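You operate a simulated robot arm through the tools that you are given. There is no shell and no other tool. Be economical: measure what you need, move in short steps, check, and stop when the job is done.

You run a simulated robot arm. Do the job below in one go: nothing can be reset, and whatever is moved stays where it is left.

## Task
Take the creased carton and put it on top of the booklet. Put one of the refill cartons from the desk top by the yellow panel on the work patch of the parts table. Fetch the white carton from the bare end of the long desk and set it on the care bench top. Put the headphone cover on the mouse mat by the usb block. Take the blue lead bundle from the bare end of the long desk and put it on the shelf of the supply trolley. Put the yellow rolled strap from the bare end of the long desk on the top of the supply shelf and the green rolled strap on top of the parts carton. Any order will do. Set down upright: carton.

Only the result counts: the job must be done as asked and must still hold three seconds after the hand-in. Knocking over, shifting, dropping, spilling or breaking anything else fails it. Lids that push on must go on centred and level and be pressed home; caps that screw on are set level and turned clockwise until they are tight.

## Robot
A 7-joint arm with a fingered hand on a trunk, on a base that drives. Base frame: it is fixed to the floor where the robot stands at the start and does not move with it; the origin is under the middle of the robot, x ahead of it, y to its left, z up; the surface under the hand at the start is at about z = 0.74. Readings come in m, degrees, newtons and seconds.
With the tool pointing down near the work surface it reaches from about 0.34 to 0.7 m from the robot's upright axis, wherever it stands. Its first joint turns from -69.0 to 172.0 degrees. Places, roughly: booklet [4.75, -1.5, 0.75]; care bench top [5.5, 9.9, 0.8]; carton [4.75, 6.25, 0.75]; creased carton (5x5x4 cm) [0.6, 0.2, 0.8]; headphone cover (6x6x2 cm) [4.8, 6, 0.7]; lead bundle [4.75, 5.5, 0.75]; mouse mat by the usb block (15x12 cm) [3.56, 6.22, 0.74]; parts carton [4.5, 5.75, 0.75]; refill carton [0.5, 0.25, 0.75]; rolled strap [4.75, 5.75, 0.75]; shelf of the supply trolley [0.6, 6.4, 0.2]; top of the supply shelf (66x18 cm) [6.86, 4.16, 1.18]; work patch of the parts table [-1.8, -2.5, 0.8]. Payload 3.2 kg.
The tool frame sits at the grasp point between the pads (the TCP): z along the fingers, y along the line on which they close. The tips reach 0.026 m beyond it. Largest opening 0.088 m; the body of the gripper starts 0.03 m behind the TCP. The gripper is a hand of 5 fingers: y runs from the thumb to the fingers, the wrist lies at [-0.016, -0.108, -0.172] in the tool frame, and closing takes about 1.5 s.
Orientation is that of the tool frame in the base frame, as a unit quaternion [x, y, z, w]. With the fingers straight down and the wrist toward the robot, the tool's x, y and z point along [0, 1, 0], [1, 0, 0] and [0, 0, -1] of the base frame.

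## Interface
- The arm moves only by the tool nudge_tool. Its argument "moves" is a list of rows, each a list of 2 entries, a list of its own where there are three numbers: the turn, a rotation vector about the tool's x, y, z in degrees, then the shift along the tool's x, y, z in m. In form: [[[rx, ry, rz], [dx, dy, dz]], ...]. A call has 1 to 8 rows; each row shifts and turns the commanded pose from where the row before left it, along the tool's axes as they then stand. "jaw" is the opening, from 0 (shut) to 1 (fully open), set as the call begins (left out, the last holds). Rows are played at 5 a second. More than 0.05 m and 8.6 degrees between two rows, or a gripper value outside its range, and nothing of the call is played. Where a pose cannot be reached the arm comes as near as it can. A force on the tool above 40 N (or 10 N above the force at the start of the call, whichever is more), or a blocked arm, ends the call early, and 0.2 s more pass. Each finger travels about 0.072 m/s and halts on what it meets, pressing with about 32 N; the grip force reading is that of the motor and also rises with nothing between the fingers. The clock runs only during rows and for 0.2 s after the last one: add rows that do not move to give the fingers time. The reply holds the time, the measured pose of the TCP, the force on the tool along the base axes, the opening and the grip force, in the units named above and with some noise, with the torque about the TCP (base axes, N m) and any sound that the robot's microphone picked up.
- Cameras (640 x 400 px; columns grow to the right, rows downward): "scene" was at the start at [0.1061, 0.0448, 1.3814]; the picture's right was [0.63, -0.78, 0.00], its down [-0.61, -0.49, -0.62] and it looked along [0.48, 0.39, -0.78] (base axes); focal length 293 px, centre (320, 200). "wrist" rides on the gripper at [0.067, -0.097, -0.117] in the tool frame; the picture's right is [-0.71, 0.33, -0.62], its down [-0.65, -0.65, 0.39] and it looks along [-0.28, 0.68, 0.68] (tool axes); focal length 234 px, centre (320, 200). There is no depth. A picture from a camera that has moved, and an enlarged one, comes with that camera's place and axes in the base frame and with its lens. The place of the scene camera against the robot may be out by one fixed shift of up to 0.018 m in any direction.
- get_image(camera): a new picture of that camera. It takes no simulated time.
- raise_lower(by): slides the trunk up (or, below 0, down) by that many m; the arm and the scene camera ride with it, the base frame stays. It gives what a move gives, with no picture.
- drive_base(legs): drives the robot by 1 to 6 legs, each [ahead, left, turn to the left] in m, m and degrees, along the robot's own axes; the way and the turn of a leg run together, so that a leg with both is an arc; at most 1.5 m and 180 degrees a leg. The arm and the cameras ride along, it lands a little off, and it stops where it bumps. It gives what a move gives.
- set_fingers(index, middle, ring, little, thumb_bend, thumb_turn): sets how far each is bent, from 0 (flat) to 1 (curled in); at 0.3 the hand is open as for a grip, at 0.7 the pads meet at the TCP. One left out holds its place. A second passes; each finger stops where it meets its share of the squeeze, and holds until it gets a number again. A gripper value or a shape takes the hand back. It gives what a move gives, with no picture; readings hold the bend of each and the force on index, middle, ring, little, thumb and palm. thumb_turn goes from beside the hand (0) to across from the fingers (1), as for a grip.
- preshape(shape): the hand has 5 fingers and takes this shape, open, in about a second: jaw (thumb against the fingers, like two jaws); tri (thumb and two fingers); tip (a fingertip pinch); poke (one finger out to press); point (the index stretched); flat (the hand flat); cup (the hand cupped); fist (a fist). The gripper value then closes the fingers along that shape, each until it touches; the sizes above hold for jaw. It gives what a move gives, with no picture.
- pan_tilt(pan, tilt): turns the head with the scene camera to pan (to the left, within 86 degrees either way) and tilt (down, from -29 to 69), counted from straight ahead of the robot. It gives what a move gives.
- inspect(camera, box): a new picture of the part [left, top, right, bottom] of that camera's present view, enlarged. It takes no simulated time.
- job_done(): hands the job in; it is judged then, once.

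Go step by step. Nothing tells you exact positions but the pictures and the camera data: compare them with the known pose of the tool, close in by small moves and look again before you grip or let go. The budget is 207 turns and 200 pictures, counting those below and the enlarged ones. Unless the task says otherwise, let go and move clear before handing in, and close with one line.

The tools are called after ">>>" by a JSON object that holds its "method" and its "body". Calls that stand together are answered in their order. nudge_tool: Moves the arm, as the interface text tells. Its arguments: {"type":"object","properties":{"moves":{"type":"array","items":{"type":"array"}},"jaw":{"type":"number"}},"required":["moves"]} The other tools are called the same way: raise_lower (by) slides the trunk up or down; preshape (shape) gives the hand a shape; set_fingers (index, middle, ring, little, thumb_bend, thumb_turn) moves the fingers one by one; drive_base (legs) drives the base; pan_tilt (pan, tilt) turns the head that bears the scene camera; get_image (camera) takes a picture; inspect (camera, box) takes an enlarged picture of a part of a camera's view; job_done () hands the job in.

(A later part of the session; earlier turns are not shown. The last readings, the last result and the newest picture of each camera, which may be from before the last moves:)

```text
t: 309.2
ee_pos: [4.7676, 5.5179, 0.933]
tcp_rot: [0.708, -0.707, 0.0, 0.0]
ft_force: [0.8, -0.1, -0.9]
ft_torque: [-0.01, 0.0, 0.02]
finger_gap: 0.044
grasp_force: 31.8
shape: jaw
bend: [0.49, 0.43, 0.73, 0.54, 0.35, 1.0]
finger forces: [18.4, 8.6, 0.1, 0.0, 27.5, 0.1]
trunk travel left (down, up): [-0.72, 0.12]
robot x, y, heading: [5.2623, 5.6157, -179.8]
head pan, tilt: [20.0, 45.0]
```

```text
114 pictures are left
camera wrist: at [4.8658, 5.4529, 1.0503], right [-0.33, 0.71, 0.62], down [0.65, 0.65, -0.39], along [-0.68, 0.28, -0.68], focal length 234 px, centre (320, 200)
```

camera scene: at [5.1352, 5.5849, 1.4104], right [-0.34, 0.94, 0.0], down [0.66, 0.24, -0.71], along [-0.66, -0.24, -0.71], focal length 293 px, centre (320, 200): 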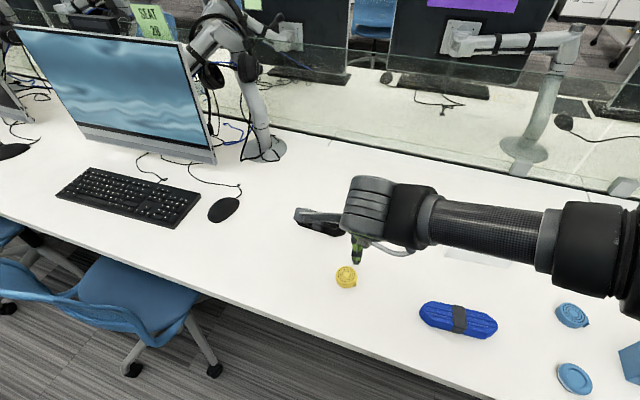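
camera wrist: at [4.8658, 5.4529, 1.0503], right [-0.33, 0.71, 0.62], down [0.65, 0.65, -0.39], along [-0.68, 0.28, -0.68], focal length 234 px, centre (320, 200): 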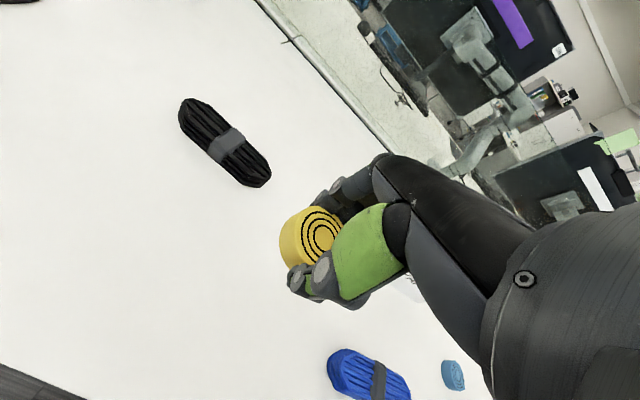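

Held. I retract, back into the aisle and turn toward the wall shelf.

>>> {"method": "nudge_tool", "body": {"moves": [[[0, 0, 0], [0, -0.048, -0.01]], [[0, 0, 0], [0, -0.048, -0.01]], [[0, 0, 0], [0, -0.048, 0]], [[0, 0, 0], [0, -0.045, 0]]]}}

>>> {"method": "drive_base", "body": {"legs": [[-0.3, 0, 0], [0, 0, -179]]}}

>>> {"method": "pan_tilt", "body": {"pan": -40, "tilt": 15}}

>>> {"method": "get_image", "body": {"camera": "scene"}}

```text
t: 310.2
ee_pos: [4.9558, 5.5218, 0.9531]
tcp_rot: [-0.707, 0.707, 0.001, -0.001]
ft_force: [0.9, -0.3, 0.1]
ft_torque: [0.0, 0.02, -0.01]
finger_gap: 0.0441
grasp_force: 31.8
shape: jaw
bend: [0.49, 0.43, 0.73, 0.54, 0.35, 1.0]
finger forces: [18.5, 8.7, 0.1, 0.1, 27.5, 0.1]
trunk travel left (down, up): [-0.72, 0.12]
robot x, y, heading: [5.2626, 5.6202, -179.6]
head pan, tilt: [20.0, 45.0]
```

```text
t: 319.4
ee_pos: [5.8648, 5.728, 0.9513]
tcp_rot: [0.685, 0.728, 0.0, 0.001]
ft_force: [-0.3, 0.4, -0.5]
ft_torque: [0.0, -0.04, 0.02]
finger_gap: 0.0438
grasp_force: 31.7
shape: jaw
bend: [0.49, 0.43, 0.73, 0.54, 0.35, 1.0]
finger forces: [18.5, 8.6, 0.1, 0.0, 27.1, 0.0]
trunk travel left (down, up): [-0.72, 0.12]
robot x, y, heading: [5.5616, 5.6191, 3.4]
head pan, tilt: [20.0, 45.0]
```

```text
t: 320.7
ee_pos: [5.8647, 5.7287, 0.9515]
tcp_rot: [0.686, 0.728, 0.001, 0.0]
ft_force: [0.0, -1.3, -0.5]
ft_torque: [-0.03, 0.02, -0.01]
finger_gap: 0.0437
grasp_force: 31.5
shape: jaw
bend: [0.49, 0.43, 0.73, 0.54, 0.35, 1.0]
finger forces: [18.4, 8.5, 0.0, 0.0, 27.2, 0.0]
trunk travel left (down, up): [-0.72, 0.12]
robot x, y, heading: [5.5607, 5.6147, 3.3]
head pan, tilt: [-40.0, 15.0]
```

```text
113 pictures are left
camera scene: at [5.6823, 5.5607, 1.4571], right [-0.6, -0.8, 0.0], down [-0.21, 0.15, -0.97], along [0.78, -0.58, -0.26], focal length 293 px, centre (320, 200)
```

scene: 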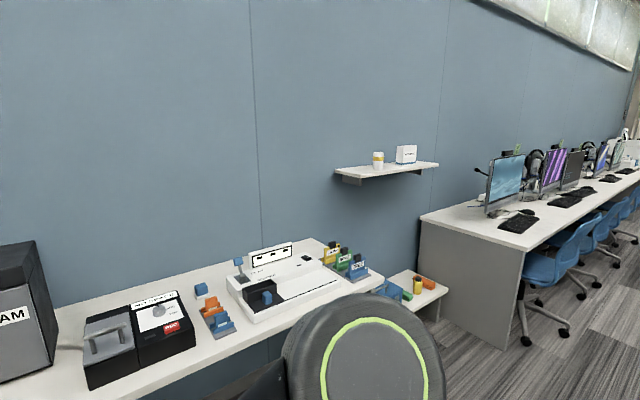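

The wall shelf holds a cup and a box; its left part near (6.85, 4.38) is free. I drive down the aisle to stand in front of it, then raise.

>>> {"method": "drive_base", "body": {"legs": [[0.25, 0, -3.3], [0, -1.33, 0]]}}

>>> {"method": "raise_lower", "body": {"by": 0.12}}

>>> {"method": "nudge_tool", "body": {"moves": [[[0, 0, 0], [0, 0, -0.048]], [[0, 0, 0], [0, 0, -0.048]], [[0, 0, 0], [0, 0, -0.048]], [[0, 0, 0], [0, 0, -0.048]], [[0, 0, 0], [0, 0, 0]]]}}

>>> {"method": "pan_tilt", "body": {"pan": 20, "tilt": 15}}

>>> {"method": "get_image", "body": {"camera": "scene"}}

>>> {"method": "get_image", "body": {"camera": "wrist"}}

```text
t: 328.8
ee_pos: [6.1104, 4.3828, 0.9519]
tcp_rot: [0.708, 0.706, 0.0, 0.0]
ft_force: [0.4, 0.2, 0.0]
ft_torque: [-0.01, 0.0, -0.02]
finger_gap: 0.0437
grasp_force: 31.8
shape: jaw
bend: [0.49, 0.43, 0.73, 0.54, 0.35, 1.0]
finger forces: [18.4, 8.6, 0.0, 0.1, 27.0, 0.0]
trunk travel left (down, up): [-0.72, 0.12]
robot x, y, heading: [5.8023, 4.2893, -0.2]
head pan, tilt: [-40.0, 15.0]
```

```text
t: 330.3
ee_pos: [6.1101, 4.3824, 1.072]
tcp_rot: [0.708, 0.706, 0.0, 0.0]
ft_force: [0.1, 0.2, -0.5]
ft_torque: [-0.01, -0.03, -0.01]
finger_gap: 0.0436
grasp_force: 32.2
shape: jaw
bend: [0.49, 0.43, 0.73, 0.54, 0.35, 1.0]
finger forces: [18.4, 8.5, 0.0, 0.0, 27.1, 0.1]
trunk travel left (down, up): [-0.84, 0.0]
robot x, y, heading: [5.7997, 4.292, -0.2]
head pan, tilt: [-40.0, 15.0]
```

```text
t: 331.5
ee_pos: [6.1086, 4.3768, 1.2608]
tcp_rot: [0.708, 0.706, 0.0, -0.001]
ft_force: [-0.8, -0.4, 0.1]
ft_torque: [0.01, 0.04, -0.04]
finger_gap: 0.0435
grasp_force: 32.0
shape: jaw
bend: [0.49, 0.43, 0.73, 0.54, 0.35, 1.0]
finger forces: [18.4, 8.5, 0.0, 0.1, 27.1, 0.0]
trunk travel left (down, up): [-0.84, 0.0]
robot x, y, heading: [5.8031, 4.2933, -0.2]
head pan, tilt: [-40.0, 15.0]
```

```text
t: 332.8
ee_pos: [6.1113, 4.3781, 1.26]
tcp_rot: [0.709, 0.705, 0.001, 0.0]
ft_force: [-0.4, 0.1, 0.2]
ft_torque: [-0.02, 0.0, 0.05]
finger_gap: 0.0437
grasp_force: 31.8
shape: jaw
bend: [0.49, 0.43, 0.73, 0.54, 0.35, 1.0]
finger forces: [18.4, 8.5, 0.0, 0.0, 27.2, 0.0]
trunk travel left (down, up): [-0.84, 0.0]
robot x, y, heading: [5.795, 4.2875, 0.1]
head pan, tilt: [20.0, 15.0]
```

```text
112 pictures are left
camera scene: at [5.9344, 4.3183, 1.5772], right [0.34, -0.94, 0.0], down [-0.24, -0.09, -0.97], along [0.91, 0.33, -0.26], focal length 293 px, centre (320, 200)
```

scene: 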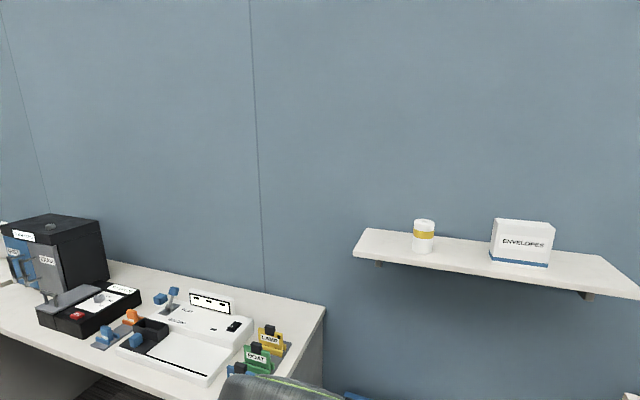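

```text
111 pictures are left
camera wrist: at [6.0133, 4.4453, 1.3782], right [0.33, -0.71, 0.62], down [-0.66, -0.65, -0.39], along [0.68, -0.28, -0.68], focal length 234 px, centre (320, 200)
```

wrist: 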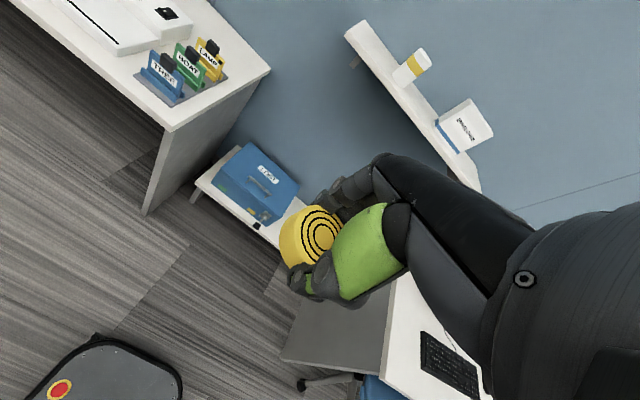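

Free stretch between the shelf's left end (y 4.505) and the cup (y ≈ 4.34). I move the base closer, aiming for y = 4.44.

>>> {"method": "drive_base", "body": {"legs": [[0.42, 0.055, 0]]}}

>>> {"method": "get_image", "body": {"camera": "wrist"}}

>>> {"method": "get_image", "body": {"camera": "scene"}}

```text
t: 335.4
ee_pos: [6.5247, 4.4336, 1.2618]
tcp_rot: [0.707, 0.707, 0.001, 0.0]
ft_force: [0.2, 0.1, -1.1]
ft_torque: [0.0, 0.0, -0.02]
finger_gap: 0.0435
grasp_force: 32.1
shape: jaw
bend: [0.49, 0.43, 0.73, 0.54, 0.35, 1.0]
finger forces: [18.4, 8.4, 0.0, 0.1, 27.1, 0.0]
trunk travel left (down, up): [-0.84, 0.0]
robot x, y, heading: [6.2094, 4.3398, 0.4]
head pan, tilt: [20.0, 15.0]
```

```text
110 pictures are left
camera wrist: at [6.427, 4.5013, 1.3783], right [0.33, -0.71, 0.62], down [-0.65, -0.65, -0.39], along [0.68, -0.28, -0.68], focal length 234 px, centre (320, 200)
```

wrist: 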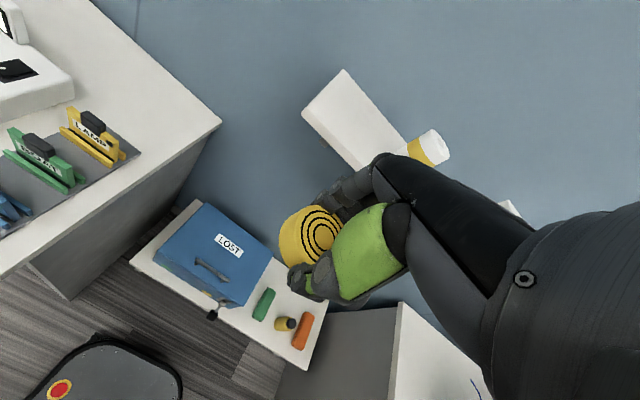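

```text
109 pictures are left
camera scene: at [6.3486, 4.3741, 1.5772], right [0.34, -0.94, 0.0], down [-0.24, -0.09, -0.97], along [0.91, 0.33, -0.26], focal length 293 px, centre (320, 200)
```

scene: 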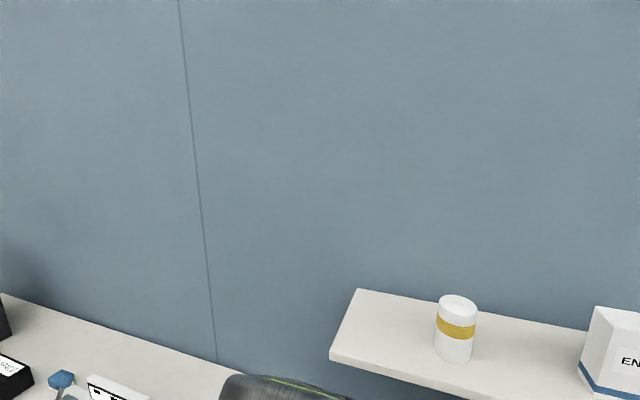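

Clear path. I extend over the shelf.

>>> {"method": "nudge_tool", "body": {"moves": [[[0, 0, 0], [0, 0.047, 0]], [[0, 0, 0], [0, 0.047, 0]], [[0, 0, 0], [0, 0.047, 0]], [[0, 0, 0], [0, 0.047, 0]], [[0, 0, 0], [0, 0.047, 0]], [[0, 0, 0], [0, 0.047, 0]], [[0, 0, 0], [0, 0.043, 0]], [[0, 0, 0], [0, 0, 0]]]}}

>>> {"method": "get_image", "body": {"camera": "wrist"}}

>>> {"method": "get_image", "body": {"camera": "scene"}}

```text
t: 337.1
ee_pos: [6.8435, 4.4308, 1.2631]
tcp_rot: [0.707, 0.707, 0.001, 0.0]
ft_force: [0.0, 0.2, 0.2]
ft_torque: [0.02, -0.01, -0.02]
finger_gap: 0.0434
grasp_force: 32.4
shape: jaw
bend: [0.49, 0.43, 0.73, 0.54, 0.36, 1.0]
finger forces: [18.4, 8.6, 0.1, 0.0, 27.0, 0.1]
out of reach, approached as far as the arm can: row 7
trunk travel left (down, up): [-0.84, 0.0]
robot x, y, heading: [6.2124, 4.3476, 0.2]
head pan, tilt: [20.0, 15.0]
```

```text
108 pictures are left
camera wrist: at [6.7468, 4.4988, 1.3808], right [0.33, -0.71, 0.62], down [-0.65, -0.65, -0.39], along [0.68, -0.28, -0.68], focal length 234 px, centre (320, 200)
```

wrist: 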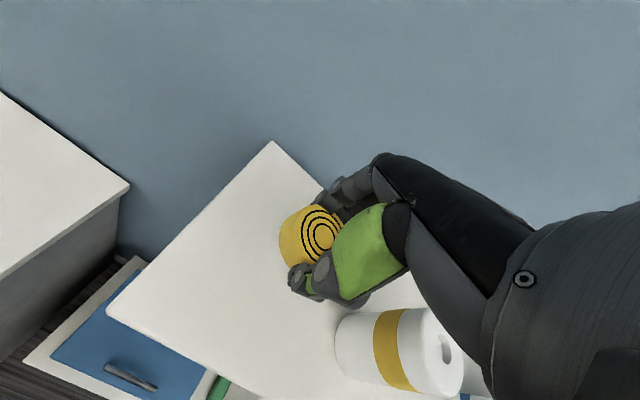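

```text
107 pictures are left
camera scene: at [6.3481, 4.3717, 1.5773], right [0.34, -0.94, 0.0], down [-0.24, -0.09, -0.97], along [0.91, 0.33, -0.26], focal length 293 px, centre (320, 200)
```

scene: 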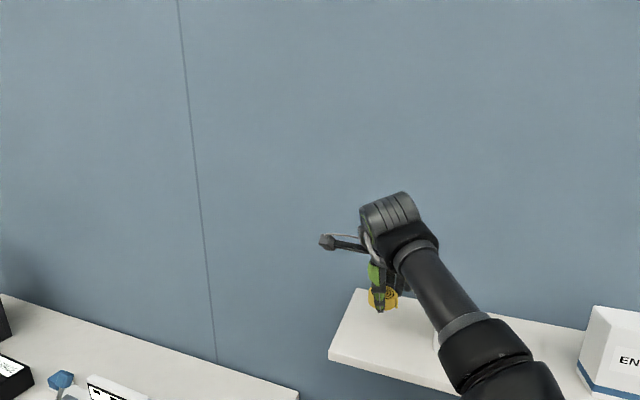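

Over the shelf. I shift 12 mm left, away from the cup, and lower.

>>> {"method": "nudge_tool", "body": {"moves": [[[0, 0, 0], [0.012, -0.006, 0]], [[0, 0, 0], [0, 0, 0.02]], [[0, 0, 0], [0, 0, 0.015]], [[0, 0, 0], [0, 0, 0.006]], [[0, 0, 0], [0, 0, 0]]]}}

>>> {"method": "get_image", "body": {"camera": "wrist"}}

```text
t: 338.4
ee_pos: [6.8378, 4.446, 1.2197]
tcp_rot: [0.707, 0.707, 0.0, 0.0]
ft_force: [0.2, 0.0, -0.3]
ft_torque: [-0.02, 0.0, -0.01]
finger_gap: 0.0434
grasp_force: 32.2
shape: jaw
bend: [0.49, 0.43, 0.73, 0.54, 0.36, 1.0]
finger forces: [18.4, 8.5, 0.0, 0.0, 26.9, 0.0]
trunk travel left (down, up): [-0.84, 0.0]
robot x, y, heading: [6.2121, 4.3416, -0.1]
head pan, tilt: [20.0, 15.0]
```

```text
106 pictures are left
camera wrist: at [6.74, 4.5137, 1.3371], right [0.33, -0.71, 0.62], down [-0.65, -0.65, -0.39], along [0.68, -0.28, -0.68], focal length 234 px, centre (320, 200)
```

wrist: 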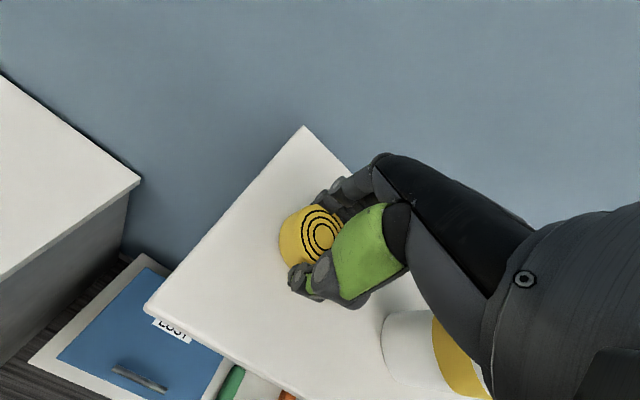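

>>> {"method": "nudge_tool", "body": {"moves": [[[0, 0, 0], [0, 0, 0.003]], [[0, 0, 0], [0, 0, 0.003]], [[0, 0, 0], [0, 0, 0.003]], [[0, 0, 0], [0, 0, 0.002]], [[0, 0, 0], [0, 0, 0]]]}}

```text
t: 339.6
ee_pos: [6.8375, 4.4464, 1.208]
tcp_rot: [0.707, 0.708, 0.002, 0.001]
ft_force: [0.7, 0.5, 4.3]
ft_torque: [0.0, 0.04, -0.04]
finger_gap: 0.0432
grasp_force: 32.0
shape: jaw
bend: [0.49, 0.43, 0.73, 0.54, 0.36, 1.0]
finger forces: [19.1, 9.2, 0.0, 0.1, 27.5, 0.0]
trunk travel left (down, up): [-0.84, 0.0]
robot x, y, heading: [6.2134, 4.3454, -0.1]
head pan, tilt: [20.0, 15.0]
```

Contact. Release a little and lift.

>>> {"method": "set_fingers", "body": {"index": 0.42, "middle": 0.36, "ring": 0.55, "little": 0.45, "thumb_bend": 0.27}}

>>> {"method": "nudge_tool", "body": {"moves": [[[0, 0, 0], [0, 0, -0.01]], [[0, 0, 0], [0, 0, -0.03]], [[0, 0, 0], [0, 0, -0.03]], [[0, 0, 0], [0, -0.04, 0]], [[0, 0, 0], [0, -0.045, 0]]]}}

>>> {"method": "get_image", "body": {"camera": "wrist"}}

```text
t: 340.6
ee_pos: [6.8356, 4.4471, 1.2088]
tcp_rot: [0.707, 0.707, 0.0, 0.0]
ft_force: [0.3, -0.7, 3.2]
ft_torque: [-0.03, -0.08, -0.03]
finger_gap: 0.0777
grasp_force: 1.5
shape: fingers
bend: [0.42, 0.36, 0.55, 0.45, 0.27, 1.0]
finger forces: [0.0, 2.3, 0.0, 0.0, 0.0, 0.0]
trunk travel left (down, up): [-0.84, 0.0]
robot x, y, heading: [6.2157, 4.3479, -0.1]
head pan, tilt: [20.0, 15.0]
```

```text
t: 341.8
ee_pos: [6.7445, 4.4474, 1.2697]
tcp_rot: [0.708, 0.707, 0.001, 0.0]
ft_force: [0.9, 0.7, 0.4]
ft_torque: [0.0, -0.05, 0.0]
finger_gap: 0.0774
grasp_force: 0.0
shape: fingers
bend: [0.42, 0.36, 0.55, 0.45, 0.27, 1.0]
finger forces: [0.0, 0.1, 0.0, 0.0, 0.0, 0.0]
out of reach, approached as far as the arm can: row 3
trunk travel left (down, up): [-0.84, 0.0]
robot x, y, heading: [6.2133, 4.3452, -0.2]
head pan, tilt: [20.0, 15.0]
```

```text
105 pictures are left
camera wrist: at [6.6474, 4.5156, 1.3856], right [0.33, -0.71, 0.62], down [-0.65, -0.65, -0.39], along [0.68, -0.28, -0.68], focal length 234 px, centre (320, 200)
```

wrist: 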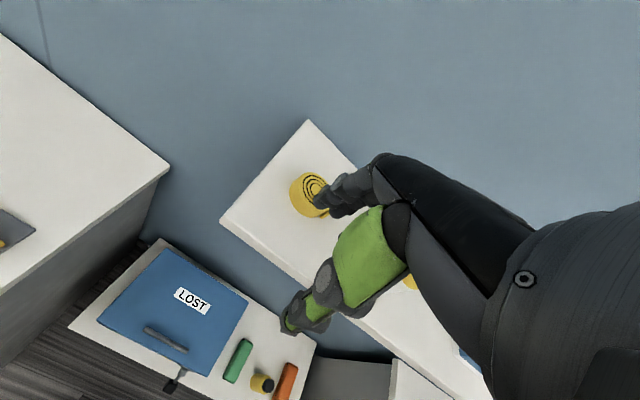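

Yellow strap is on the shelf top. I retract, return to the aisle and go for the LAMP carton.

>>> {"method": "nudge_tool", "body": {"moves": [[[0, 0, 0], [0, -0.048, 0]], [[0, 0, 0], [0, -0.048, 0]], [[0, 0, 0], [0, -0.048, 0]], [[0, 0, 0], [0, -0.048, 0]], [[0, 0, 0], [0, -0.04, 0]]], "jaw": 1}}

>>> {"method": "drive_base", "body": {"legs": [[-0.45, 0, 0], [0, 1.0, 0], [0, 1.05, 0], [0, 0, 180]]}}

>>> {"method": "raise_lower", "body": {"by": -0.12}}

```text
t: 342.9
ee_pos: [6.5167, 4.4512, 1.2667]
tcp_rot: [0.708, 0.706, 0.001, -0.001]
ft_force: [0.4, -0.3, -0.2]
ft_torque: [0.01, -0.05, 0.03]
finger_gap: 0.0878
grasp_force: 0.0
shape: jaw
bend: [0.3, 0.3, 0.3, 0.3, 0.3, 0.97]
finger forces: [0.1, 0.1, 0.0, 0.0, 0.0, 0.1]
trunk travel left (down, up): [-0.84, 0.0]
robot x, y, heading: [6.2146, 4.3477, -0.2]
head pan, tilt: [20.0, 15.0]
```

```text
t: 362.4
ee_pos: [5.4306, 6.206, 1.2675]
tcp_rot: [0.708, -0.706, 0.0, 0.0]
ft_force: [-0.2, 0.1, 0.1]
ft_torque: [0.0, -0.01, -0.02]
finger_gap: 0.0878
grasp_force: 0.0
shape: jaw
bend: [0.3, 0.3, 0.3, 0.3, 0.3, 0.97]
finger forces: [0.0, 0.0, 0.1, 0.0, 0.0, 0.1]
trunk travel left (down, up): [-0.84, 0.0]
robot x, y, heading: [5.7382, 6.3124, -180.0]
head pan, tilt: [20.0, 15.0]
```

```text
t: 363.9
ee_pos: [5.4301, 6.2062, 1.147]
tcp_rot: [0.707, -0.707, 0.001, 0.001]
ft_force: [0.7, -0.2, 0.5]
ft_torque: [-0.02, 0.0, 0.03]
finger_gap: 0.0883
grasp_force: 0.1
shape: jaw
bend: [0.3, 0.3, 0.3, 0.3, 0.3, 0.97]
finger forces: [0.1, 0.1, 0.0, 0.1, 0.1, 0.0]
trunk travel left (down, up): [-0.72, 0.12]
robot x, y, heading: [5.7337, 6.312, -179.9]
head pan, tilt: [20.0, 15.0]
```

>>> {"method": "drive_base", "body": {"legs": [[0.57, -0.13, 0]]}}

>>> {"method": "pan_tilt", "body": {"pan": -10, "tilt": 45}}

>>> {"method": "get_image", "body": {"camera": "wrist"}}

>>> {"method": "get_image", "body": {"camera": "scene"}}

```text
t: 367.2
ee_pos: [4.853, 6.3369, 1.1472]
tcp_rot: [-0.706, 0.709, 0.0, 0.001]
ft_force: [-0.6, -0.8, 0.1]
ft_torque: [0.0, 0.0, -0.01]
finger_gap: 0.0877
grasp_force: 0.1
shape: jaw
bend: [0.3, 0.3, 0.3, 0.3, 0.3, 0.97]
finger forces: [0.1, 0.0, 0.0, 0.1, 0.0, 0.0]
trunk travel left (down, up): [-0.72, 0.12]
robot x, y, heading: [5.1598, 6.4434, 179.9]
head pan, tilt: [20.0, 15.0]
```

```text
t: 368.2
ee_pos: [4.8523, 6.3377, 1.1477]
tcp_rot: [-0.705, 0.709, 0.0, 0.0]
ft_force: [0.3, 0.1, -0.3]
ft_torque: [-0.02, -0.02, 0.01]
finger_gap: 0.0878
grasp_force: 0.0
shape: jaw
bend: [0.3, 0.3, 0.3, 0.3, 0.3, 0.97]
finger forces: [0.0, 0.0, 0.1, 0.0, 0.0, 0.0]
trunk travel left (down, up): [-0.72, 0.12]
robot x, y, heading: [5.1566, 6.4409, 179.6]
head pan, tilt: [-10.0, 45.0]
```

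```text
104 pictures are left
camera wrist: at [4.9506, 6.271, 1.2643], right [-0.33, 0.71, 0.62], down [0.66, 0.65, -0.39], along [-0.68, 0.28, -0.68], focal length 234 px, centre (320, 200)
```

wrist: 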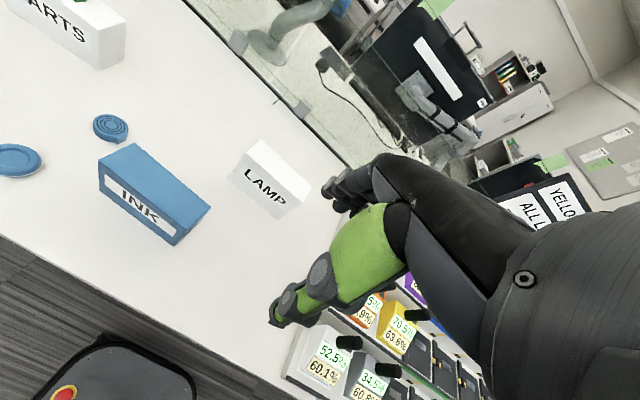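

```text
103 pictures are left
camera scene: at [5.0244, 6.4546, 1.4104], right [0.18, 0.98, 0.0], down [0.7, -0.12, -0.71], along [-0.7, 0.13, -0.71], focal length 293 px, centre (320, 200)
```

scene: 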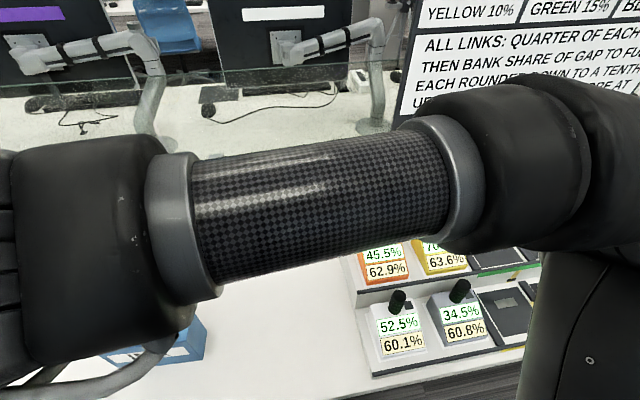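

>>> {"method": "inspect", "body": {"camera": "wrist", "box": [210, 120, 330, 230]}}

```text
3.64 times, centred on (270, 175) of wrist
camera zoom: at [4.9506, 6.271, 1.2643], right [-0.33, 0.71, 0.62], down [0.66, 0.65, -0.39], along [-0.68, 0.28, -0.68], focal length 852 px, centre (502, 291)
```

zoom: 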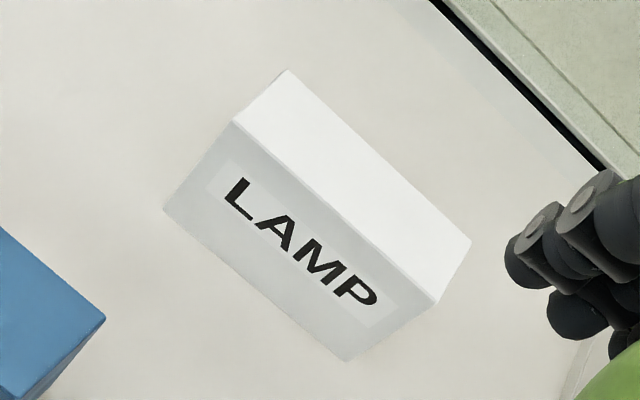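

LAMP carton: x 4.524–4.589, y 6.233–6.401, top 0.856, so centre (4.557, 6.317), 6.5 cm thick — fits the grip. I move over it.

>>> {"method": "nudge_tool", "body": {"moves": [[[0, 0, 0], [0.004, 0.049, 0]], [[0, 0, 0], [0.004, 0.049, 0]], [[0, 0, 0], [0.004, 0.049, 0]], [[0, 0, 0], [0.004, 0.049, 0]], [[0, 0, 0], [0.005, 0.049, 0]], [[0, 0, 0], [0, 0.049, 0]], [[0, 0, 0], [0, 0, 0.048]], [[0, 0, 0], [0, 0, 0.048]]]}}

>>> {"method": "nudge_tool", "body": {"moves": [[[0, 0, 0], [0, 0, 0.048]], [[0, 0, 0], [0, 0, 0.04]], [[0, 0, 0], [0, 0, 0]]]}}

>>> {"method": "get_image", "body": {"camera": "wrist"}}

```text
t: 370.0
ee_pos: [4.5571, 6.3137, 1.0512]
tcp_rot: [-0.706, 0.708, -0.001, 0.0]
ft_force: [-0.9, 0.0, 0.0]
ft_torque: [0.01, -0.02, 0.0]
finger_gap: 0.0881
grasp_force: 0.1
shape: jaw
bend: [0.3, 0.3, 0.3, 0.3, 0.3, 0.97]
finger forces: [0.0, 0.0, 0.0, 0.0, 0.0, 0.0]
trunk travel left (down, up): [-0.72, 0.12]
robot x, y, heading: [5.1562, 6.4425, 179.7]
head pan, tilt: [-10.0, 45.0]
```

```text
t: 370.8
ee_pos: [4.5602, 6.3166, 0.9604]
tcp_rot: [-0.705, 0.709, 0.0, -0.001]
ft_force: [-0.4, 0.7, -0.4]
ft_torque: [0.0, 0.0, 0.03]
finger_gap: 0.0879
grasp_force: 0.0
shape: jaw
bend: [0.3, 0.3, 0.3, 0.3, 0.3, 0.97]
finger forces: [0.0, 0.1, 0.0, 0.1, 0.0, 0.0]
trunk travel left (down, up): [-0.72, 0.12]
robot x, y, heading: [5.1569, 6.4395, 179.9]
head pan, tilt: [-10.0, 45.0]
```

```text
101 pictures are left
camera wrist: at [4.6571, 6.2513, 1.0779], right [-0.33, 0.71, 0.62], down [0.66, 0.65, -0.39], along [-0.68, 0.28, -0.68], focal length 234 px, centre (320, 200)
```

wrist: 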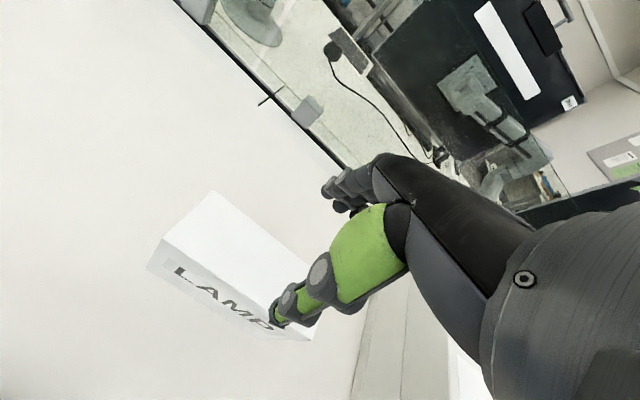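

Well centred. I descend and check.

>>> {"method": "nudge_tool", "body": {"moves": [[[0, 0, 0], [0, 0.001, 0.045]], [[0, 0, 0], [0, 0, 0.04]], [[0, 0, 0], [0, 0, 0.02]], [[0, 0, 0], [0, 0, 0.018]], [[0, 0, 0], [0, 0, 0]]]}}

>>> {"method": "get_image", "body": {"camera": "wrist"}}

```text
t: 372.0
ee_pos: [4.558, 6.3168, 0.8382]
tcp_rot: [-0.705, 0.709, 0.0, 0.001]
ft_force: [-2.4, 0.8, 2.2]
ft_torque: [-0.03, 0.02, 0.02]
finger_gap: 0.0879
grasp_force: 0.0
shape: jaw
bend: [0.3, 0.3, 0.3, 0.3, 0.3, 0.97]
finger forces: [1.8, 0.0, 0.4, 0.3, 0.2, 0.0]
trunk travel left (down, up): [-0.72, 0.12]
robot x, y, heading: [5.1575, 6.4417, 179.8]
head pan, tilt: [-10.0, 45.0]
```

```text
100 pictures are left
camera wrist: at [4.6562, 6.2514, 0.9554], right [-0.33, 0.71, 0.62], down [0.66, 0.65, -0.39], along [-0.68, 0.28, -0.68], focal length 234 px, centre (320, 200)
```

wrist: 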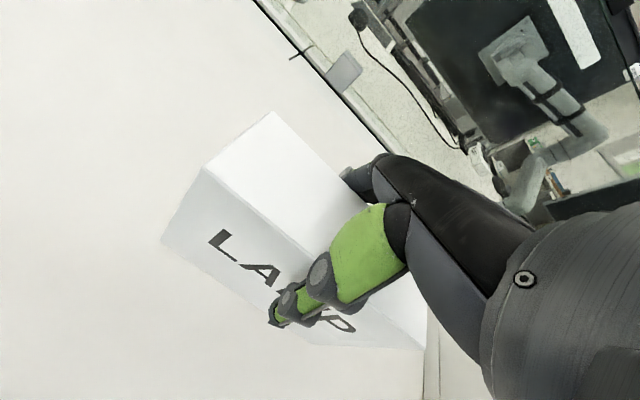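

Straddling, light touch only. Close.

>>> {"method": "nudge_tool", "body": {"moves": [[[0, 0, 0], [0, 0, 0]], [[0, 0, 0], [0, 0, 0]], [[0, 0, 0], [0, 0, 0]], [[0, 0, 0], [0, 0, 0]], [[0, 0, 0], [0, 0, 0]], [[0, 0, 0], [0, 0, 0]], [[0, 0, 0], [0, 0, 0]]], "jaw": 0}}

>>> {"method": "nudge_tool", "body": {"moves": [[[0, 0, 0], [0, 0, -0.01]], [[0, 0, 0], [0, 0, -0.03]], [[0, 0, 0], [0, 0, -0.045]], [[0, 0, 0], [0, 0, -0.045]]]}}

>>> {"method": "get_image", "body": {"camera": "wrist"}}

```text
t: 373.6
ee_pos: [4.5614, 6.3179, 0.8388]
tcp_rot: [-0.705, 0.709, 0.0, -0.001]
ft_force: [-0.4, 0.3, 2.5]
ft_torque: [0.02, -0.22, 0.04]
finger_gap: 0.0647
grasp_force: 31.8
shape: jaw
bend: [0.37, 0.4, 0.72, 0.35, 0.07, 0.98]
finger forces: [26.5, 8.8, 1.9, 3.1, 38.3, 0.1]
trunk travel left (down, up): [-0.72, 0.12]
robot x, y, heading: [5.1522, 6.4438, 179.7]
head pan, tilt: [-10.0, 45.0]
```

```text
t: 374.6
ee_pos: [4.5564, 6.3152, 0.9707]
tcp_rot: [-0.706, 0.709, 0.0, 0.001]
ft_force: [0.0, 0.3, -3.2]
ft_torque: [0.04, 0.02, 0.0]
finger_gap: 0.0641
grasp_force: 32.2
shape: jaw
bend: [0.37, 0.4, 0.72, 0.35, 0.07, 0.98]
finger forces: [25.9, 8.9, 1.8, 3.0, 38.3, 0.0]
trunk travel left (down, up): [-0.72, 0.12]
robot x, y, heading: [5.159, 6.4456, 179.6]
head pan, tilt: [-10.0, 45.0]
```

```text
99 pictures are left
camera wrist: at [4.6529, 6.2496, 1.088], right [-0.33, 0.71, 0.62], down [0.66, 0.65, -0.39], along [-0.68, 0.28, -0.68], focal length 234 px, centre (320, 200)
```

wrist: 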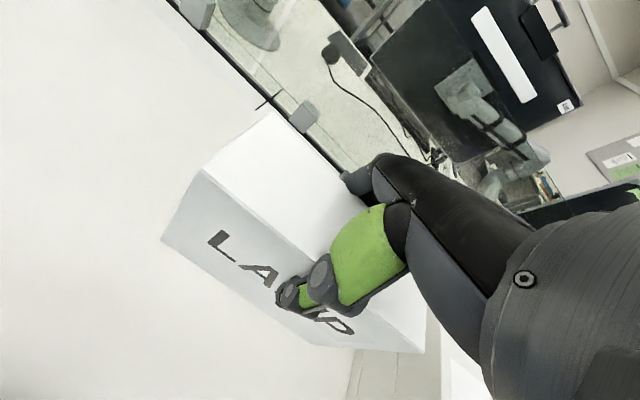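

Held firmly. I lift higher to clear the INK box, retract and drive toward the care bench.

>>> {"method": "nudge_tool", "body": {"moves": [[[0, 0, 0], [0, 0, -0.045]], [[0, 0, 0], [0, 0, -0.045]], [[0, 0, 0], [0, -0.048, 0]], [[0, 0, 0], [0, -0.048, 0]], [[0, 0, 0], [0, -0.048, 0]], [[0, 0, 0], [0, -0.048, 0]], [[0, 0, 0], [0, -0.048, 0]]]}}

>>> {"method": "drive_base", "body": {"legs": [[-0.5, 0, 0], [0, 0, -89.7], [1.3, 0, 0]]}}

>>> {"method": "pan_tilt", "body": {"pan": 0, "tilt": 25}}

>>> {"method": "get_image", "body": {"camera": "scene"}}

```text
t: 376.2
ee_pos: [4.7981, 6.3172, 1.0597]
tcp_rot: [-0.706, 0.709, 0.001, -0.001]
ft_force: [0.5, -0.4, -2.7]
ft_torque: [0.01, 0.06, -0.02]
finger_gap: 0.064
grasp_force: 32.2
shape: jaw
bend: [0.37, 0.4, 0.72, 0.36, 0.07, 0.98]
finger forces: [26.0, 9.0, 1.6, 3.2, 38.5, 0.1]
trunk travel left (down, up): [-0.72, 0.12]
robot x, y, heading: [5.1577, 6.442, 179.8]
head pan, tilt: [-10.0, 45.0]
```

```text
t: 389.2
ee_pos: [5.5374, 8.1282, 1.0596]
tcp_rot: [0.0, 1.0, 0.0, 0.0]
ft_force: [-0.2, -0.3, -2.5]
ft_torque: [0.01, -0.01, 0.01]
finger_gap: 0.0636
grasp_force: 32.2
shape: jaw
bend: [0.38, 0.4, 0.72, 0.36, 0.07, 0.98]
finger forces: [25.0, 8.8, 1.6, 3.0, 37.2, 0.0]
trunk travel left (down, up): [-0.72, 0.12]
robot x, y, heading: [5.6638, 7.7692, 90.0]
head pan, tilt: [-10.0, 45.0]
```

```text
t: 390.1
ee_pos: [5.538, 8.1293, 1.0589]
tcp_rot: [-0.001, 1.0, 0.0, 0.0]
ft_force: [0.1, 0.8, -2.7]
ft_torque: [0.03, 0.02, -0.01]
finger_gap: 0.0633
grasp_force: 31.8
shape: jaw
bend: [0.38, 0.4, 0.72, 0.36, 0.07, 0.98]
finger forces: [25.0, 8.8, 1.6, 2.9, 37.0, 0.0]
trunk travel left (down, up): [-0.72, 0.12]
robot x, y, heading: [5.6628, 7.7696, 89.8]
head pan, tilt: [0.0, 25.0]
```

```text
98 pictures are left
camera scene: at [5.6619, 7.9099, 1.4408], right [1.0, 0.0, 0.0], down [0.0, -0.42, -0.91], along [0.0, 0.91, -0.42], focal length 293 px, centre (320, 200)
```

scene: 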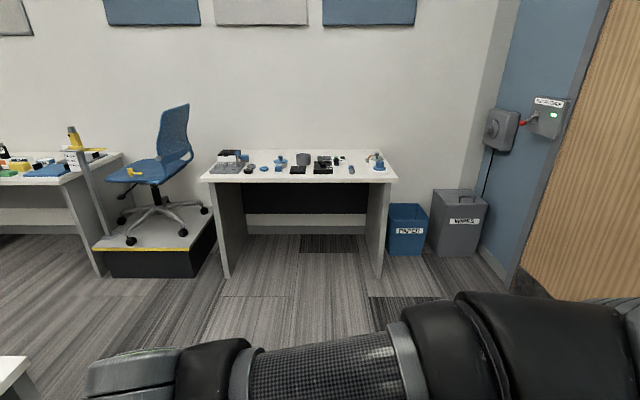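

The care bench is straight ahead (front edge y ≈ 9.69). I zoom in on the top for free space.

>>> {"method": "inspect", "body": {"camera": "scene", "box": [195, 130, 405, 200]}}

>>> {"method": "drive_base", "body": {"legs": [[1.2, 0, 0]]}}

>>> {"method": "pan_tilt", "body": {"pan": 0, "tilt": 35}}

>>> {"method": "get_image", "body": {"camera": "scene"}}

```text
3.05 times, centred on (300, 165) of scene
camera zoom: at [5.6619, 7.9099, 1.4408], right [1.0, 0.0, 0.0], down [0.0, -0.42, -0.91], along [0.0, 0.91, -0.42], focal length 894 px, centre (381, 307)
```

zoom: 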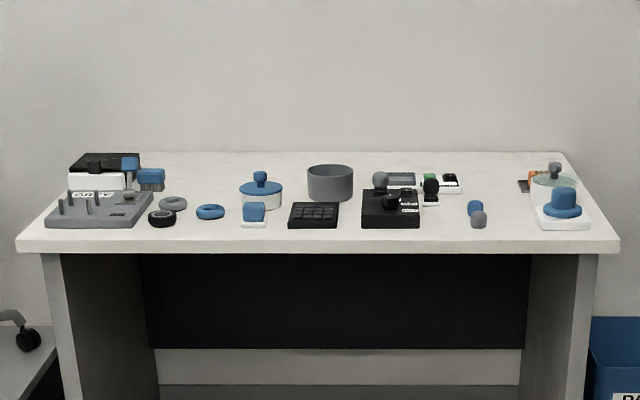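

```text
t: 396.1
ee_pos: [5.5516, 9.3182, 1.0589]
tcp_rot: [0.008, 1.0, 0.0, 0.0]
ft_force: [-0.2, 0.0, -2.2]
ft_torque: [0.04, -0.03, 0.02]
finger_gap: 0.0635
grasp_force: 31.7
shape: jaw
bend: [0.38, 0.4, 0.72, 0.36, 0.07, 0.98]
finger forces: [25.0, 8.8, 1.6, 3.0, 37.0, 0.1]
trunk travel left (down, up): [-0.72, 0.12]
robot x, y, heading: [5.6736, 8.958, 88.9]
head pan, tilt: [0.0, 25.0]
```

```text
t: 396.8
ee_pos: [5.551, 9.3183, 1.0578]
tcp_rot: [0.008, 1.0, -0.001, 0.0]
ft_force: [0.4, 0.4, -2.8]
ft_torque: [0.03, -0.01, 0.0]
finger_gap: 0.0634
grasp_force: 32.2
shape: jaw
bend: [0.38, 0.4, 0.72, 0.36, 0.07, 0.98]
finger forces: [25.0, 8.8, 1.6, 3.0, 37.2, 0.1]
trunk travel left (down, up): [-0.72, 0.12]
robot x, y, heading: [5.6722, 8.9591, 89.2]
head pan, tilt: [0.0, 35.0]
```

```text
96 pictures are left
camera scene: at [5.6722, 9.0938, 1.4252], right [1.0, -0.02, 0.0], down [-0.01, -0.57, -0.82], along [0.01, 0.82, -0.57], focal length 293 px, centre (320, 200)
```

scene: 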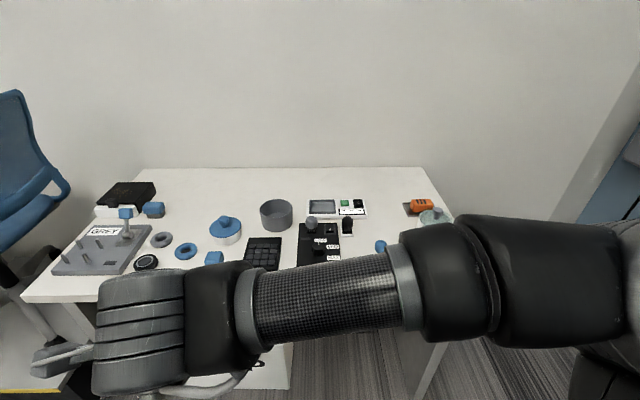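

Bench top is at z ≈ 0.80 with many items; I need a free spot. Look with the wrist camera and an enlarged scene view.

>>> {"method": "get_image", "body": {"camera": "wrist"}}

>>> {"method": "inspect", "body": {"camera": "scene", "box": [20, 160, 450, 300]}}

```text
95 pictures are left
camera wrist: at [5.4836, 9.2236, 1.176], right [0.71, 0.32, 0.62], down [0.64, -0.66, -0.39], along [0.29, 0.67, -0.68], focal length 234 px, centre (320, 200)
```

wrist: 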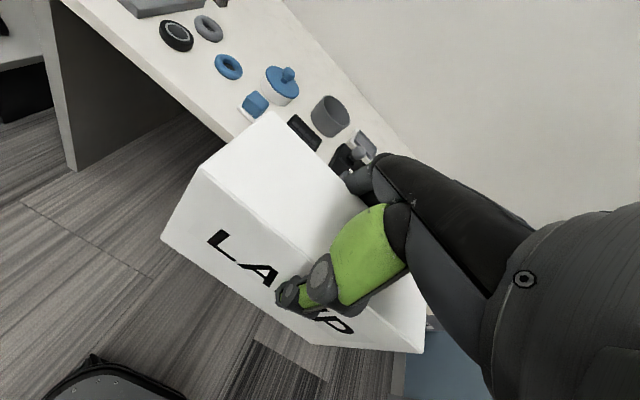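

```text
1.49 times, centred on (235, 230) of scene
camera zoom: at [5.6722, 9.0938, 1.4252], right [1.0, -0.02, 0.0], down [-0.01, -0.57, -0.82], along [0.01, 0.82, -0.57], focal length 437 px, centre (446, 155)
```

zoom: 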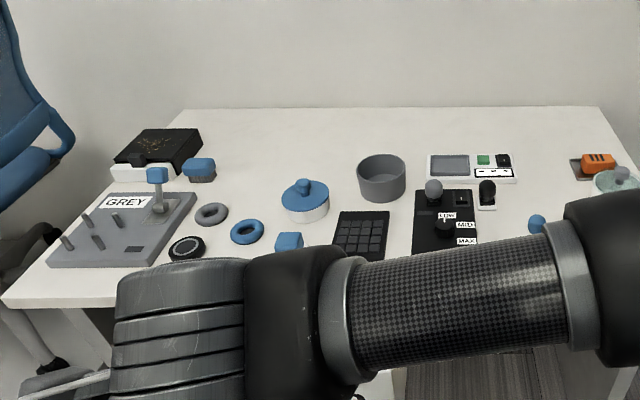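

There's a free area behind the rings and left of the pot, about (5.28, 9.94). I drive in with the carton high.

>>> {"method": "drive_base", "body": {"legs": [[0.39, 0.29, 1]]}}

>>> {"method": "pan_tilt", "body": {"pan": 10, "tilt": 40}}

>>> {"method": "get_image", "body": {"camera": "wrist"}}

>>> {"method": "get_image", "body": {"camera": "scene"}}

```text
t: 399.7
ee_pos: [5.2606, 9.7042, 1.0583]
tcp_rot: [0.0, 1.0, 0.0, 0.0]
ft_force: [0.3, 0.7, -2.4]
ft_torque: [-0.01, 0.01, 0.0]
finger_gap: 0.0636
grasp_force: 32.2
shape: jaw
bend: [0.38, 0.4, 0.72, 0.36, 0.07, 0.98]
finger forces: [25.1, 8.8, 1.5, 3.0, 37.2, 0.0]
trunk travel left (down, up): [-0.72, 0.12]
robot x, y, heading: [5.3828, 9.3457, 90.2]
head pan, tilt: [0.0, 35.0]
```

```text
t: 400.4
ee_pos: [5.2594, 9.7053, 1.0592]
tcp_rot: [0.0, 1.0, 0.0, -0.001]
ft_force: [0.5, -0.6, -3.1]
ft_torque: [-0.02, -0.02, -0.01]
finger_gap: 0.0635
grasp_force: 31.9
shape: jaw
bend: [0.38, 0.4, 0.72, 0.36, 0.07, 0.98]
finger forces: [25.1, 8.8, 1.6, 2.9, 37.2, 0.0]
trunk travel left (down, up): [-0.72, 0.12]
robot x, y, heading: [5.3883, 9.3476, 90.3]
head pan, tilt: [10.0, 40.0]
```

```text
93 pictures are left
camera wrist: at [5.193, 9.6083, 1.1759], right [0.71, 0.33, 0.62], down [0.65, -0.65, -0.39], along [0.28, 0.68, -0.68], focal length 234 px, centre (320, 200)
```

wrist: 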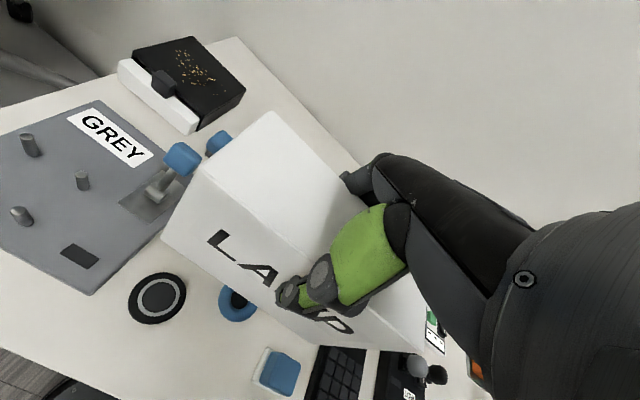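

```text
92 pictures are left
camera scene: at [5.369, 9.4774, 1.4176], right [0.98, 0.17, 0.0], down [0.11, -0.63, -0.77], along [-0.13, 0.75, -0.64], focal length 293 px, centre (320, 200)
```

scene: 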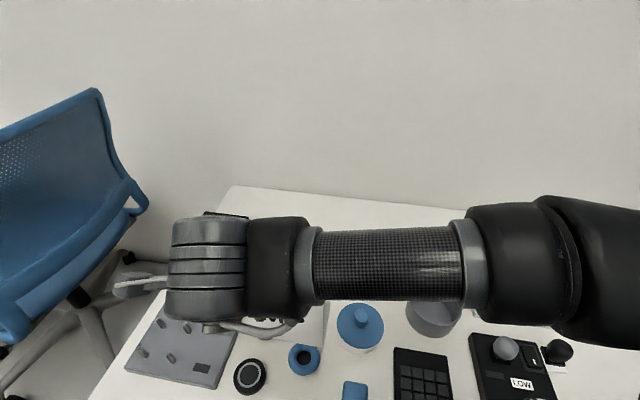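

I extend over the free area and look before lowering.

>>> {"method": "nudge_tool", "body": {"moves": [[[0, 0, 0], [-0.005, 0.046, 0]], [[0, 0, 0], [-0.005, 0.046, 0]], [[0, 0, 0], [-0.005, 0.046, 0]], [[0, 0, 0], [-0.005, 0.046, 0]], [[0, 0, 0], [0, 0.046, 0]], [[0, 0, 0], [0, 0, 0.045]], [[0, 0, 0], [0, 0, 0]]]}}

>>> {"method": "get_image", "body": {"camera": "wrist"}}

>>> {"method": "get_image", "body": {"camera": "scene"}}

```text
t: 402.0
ee_pos: [5.2823, 9.9316, 1.012]
tcp_rot: [-0.001, 1.0, 0.0, -0.001]
ft_force: [-0.3, -0.1, -3.2]
ft_torque: [0.01, 0.01, 0.01]
finger_gap: 0.0632
grasp_force: 32.0
shape: jaw
bend: [0.38, 0.4, 0.72, 0.36, 0.07, 0.98]
finger forces: [25.0, 9.1, 1.5, 3.1, 37.5, 0.0]
trunk travel left (down, up): [-0.72, 0.12]
robot x, y, heading: [5.3857, 9.3484, 90.1]
head pan, tilt: [10.0, 40.0]
```

```text
91 pictures are left
camera wrist: at [5.2153, 9.8349, 1.1287], right [0.71, 0.33, 0.62], down [0.65, -0.65, -0.39], along [0.28, 0.68, -0.68], focal length 234 px, centre (320, 200)
```

wrist: 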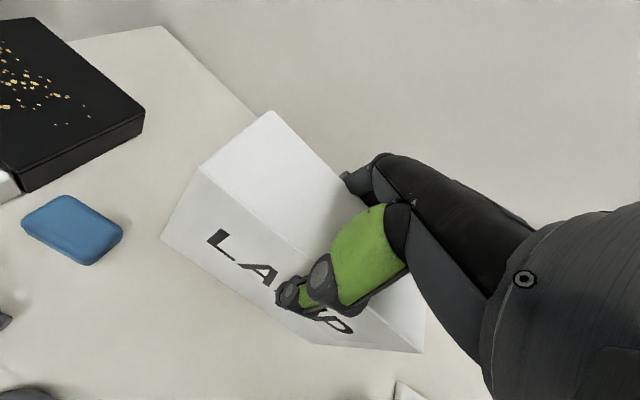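

```text
90 pictures are left
camera scene: at [5.3687, 9.4771, 1.4176], right [0.98, 0.17, 0.0], down [0.11, -0.63, -0.77], along [-0.13, 0.75, -0.64], focal length 293 px, centre (320, 200)
```

scene: 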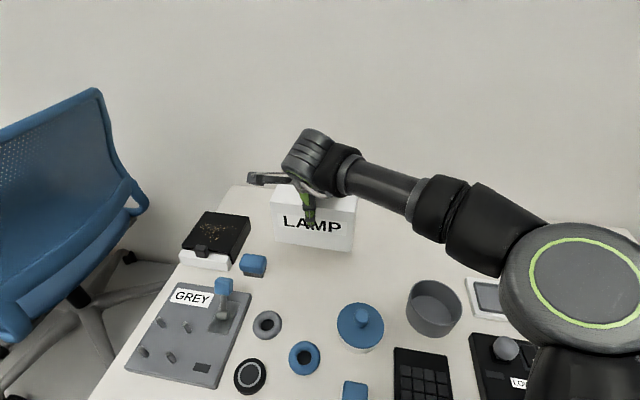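

Clear footprint. Lower to near contact.

>>> {"method": "nudge_tool", "body": {"moves": [[[0, 0, 0], [0, 0, 0.04]], [[0, 0, 0], [0, 0, 0.035]], [[0, 0, 0], [0, 0, 0.015]], [[0, 0, 0], [0, 0, 0.006]], [[0, 0, 0], [0, 0, 0.005]], [[0, 0, 0], [0, 0, 0]]]}}

>>> {"method": "get_image", "body": {"camera": "wrist"}}

```text
t: 403.4
ee_pos: [5.2809, 9.9362, 0.9133]
tcp_rot: [0.0, 1.0, 0.001, 0.001]
ft_force: [-0.1, 0.6, -3.0]
ft_torque: [0.02, 0.0, -0.03]
finger_gap: 0.0634
grasp_force: 32.1
shape: jaw
bend: [0.38, 0.4, 0.72, 0.36, 0.07, 0.98]
finger forces: [24.8, 9.0, 1.5, 3.1, 37.3, 0.1]
trunk travel left (down, up): [-0.72, 0.12]
robot x, y, heading: [5.3874, 9.3455, 90.4]
head pan, tilt: [10.0, 40.0]
```

```text
89 pictures are left
camera wrist: at [5.2135, 9.8393, 1.0308], right [0.71, 0.33, 0.62], down [0.65, -0.65, -0.39], along [0.28, 0.68, -0.68], focal length 234 px, centre (320, 200)
```

wrist: 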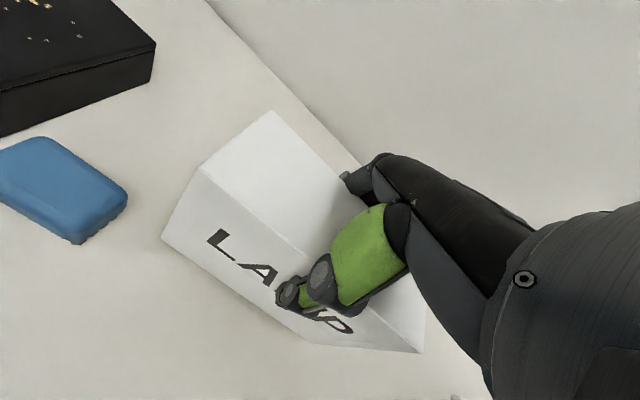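

>>> {"method": "nudge_tool", "body": {"moves": [[[0, 0, 0], [0, 0, 0.004]], [[0, 0, 0], [0, 0, 0.004]], [[0, 0, 0], [0, 0, 0.003]], [[0, 0, 0], [0, 0, 0.003]], [[0, 0, 0], [0, 0, 0]]]}}

```text
t: 404.6
ee_pos: [5.2806, 9.9345, 0.8996]
tcp_rot: [0.0, 1.0, 0.0, 0.0]
ft_force: [0.7, 0.0, -1.3]
ft_torque: [-0.07, -0.08, 0.01]
finger_gap: 0.0636
grasp_force: 32.0
shape: jaw
bend: [0.38, 0.4, 0.72, 0.36, 0.07, 0.98]
finger forces: [25.0, 8.9, 1.4, 3.4, 37.2, 0.1]
trunk travel left (down, up): [-0.72, 0.12]
robot x, y, heading: [5.3875, 9.3438, 89.9]
head pan, tilt: [10.0, 40.0]
```

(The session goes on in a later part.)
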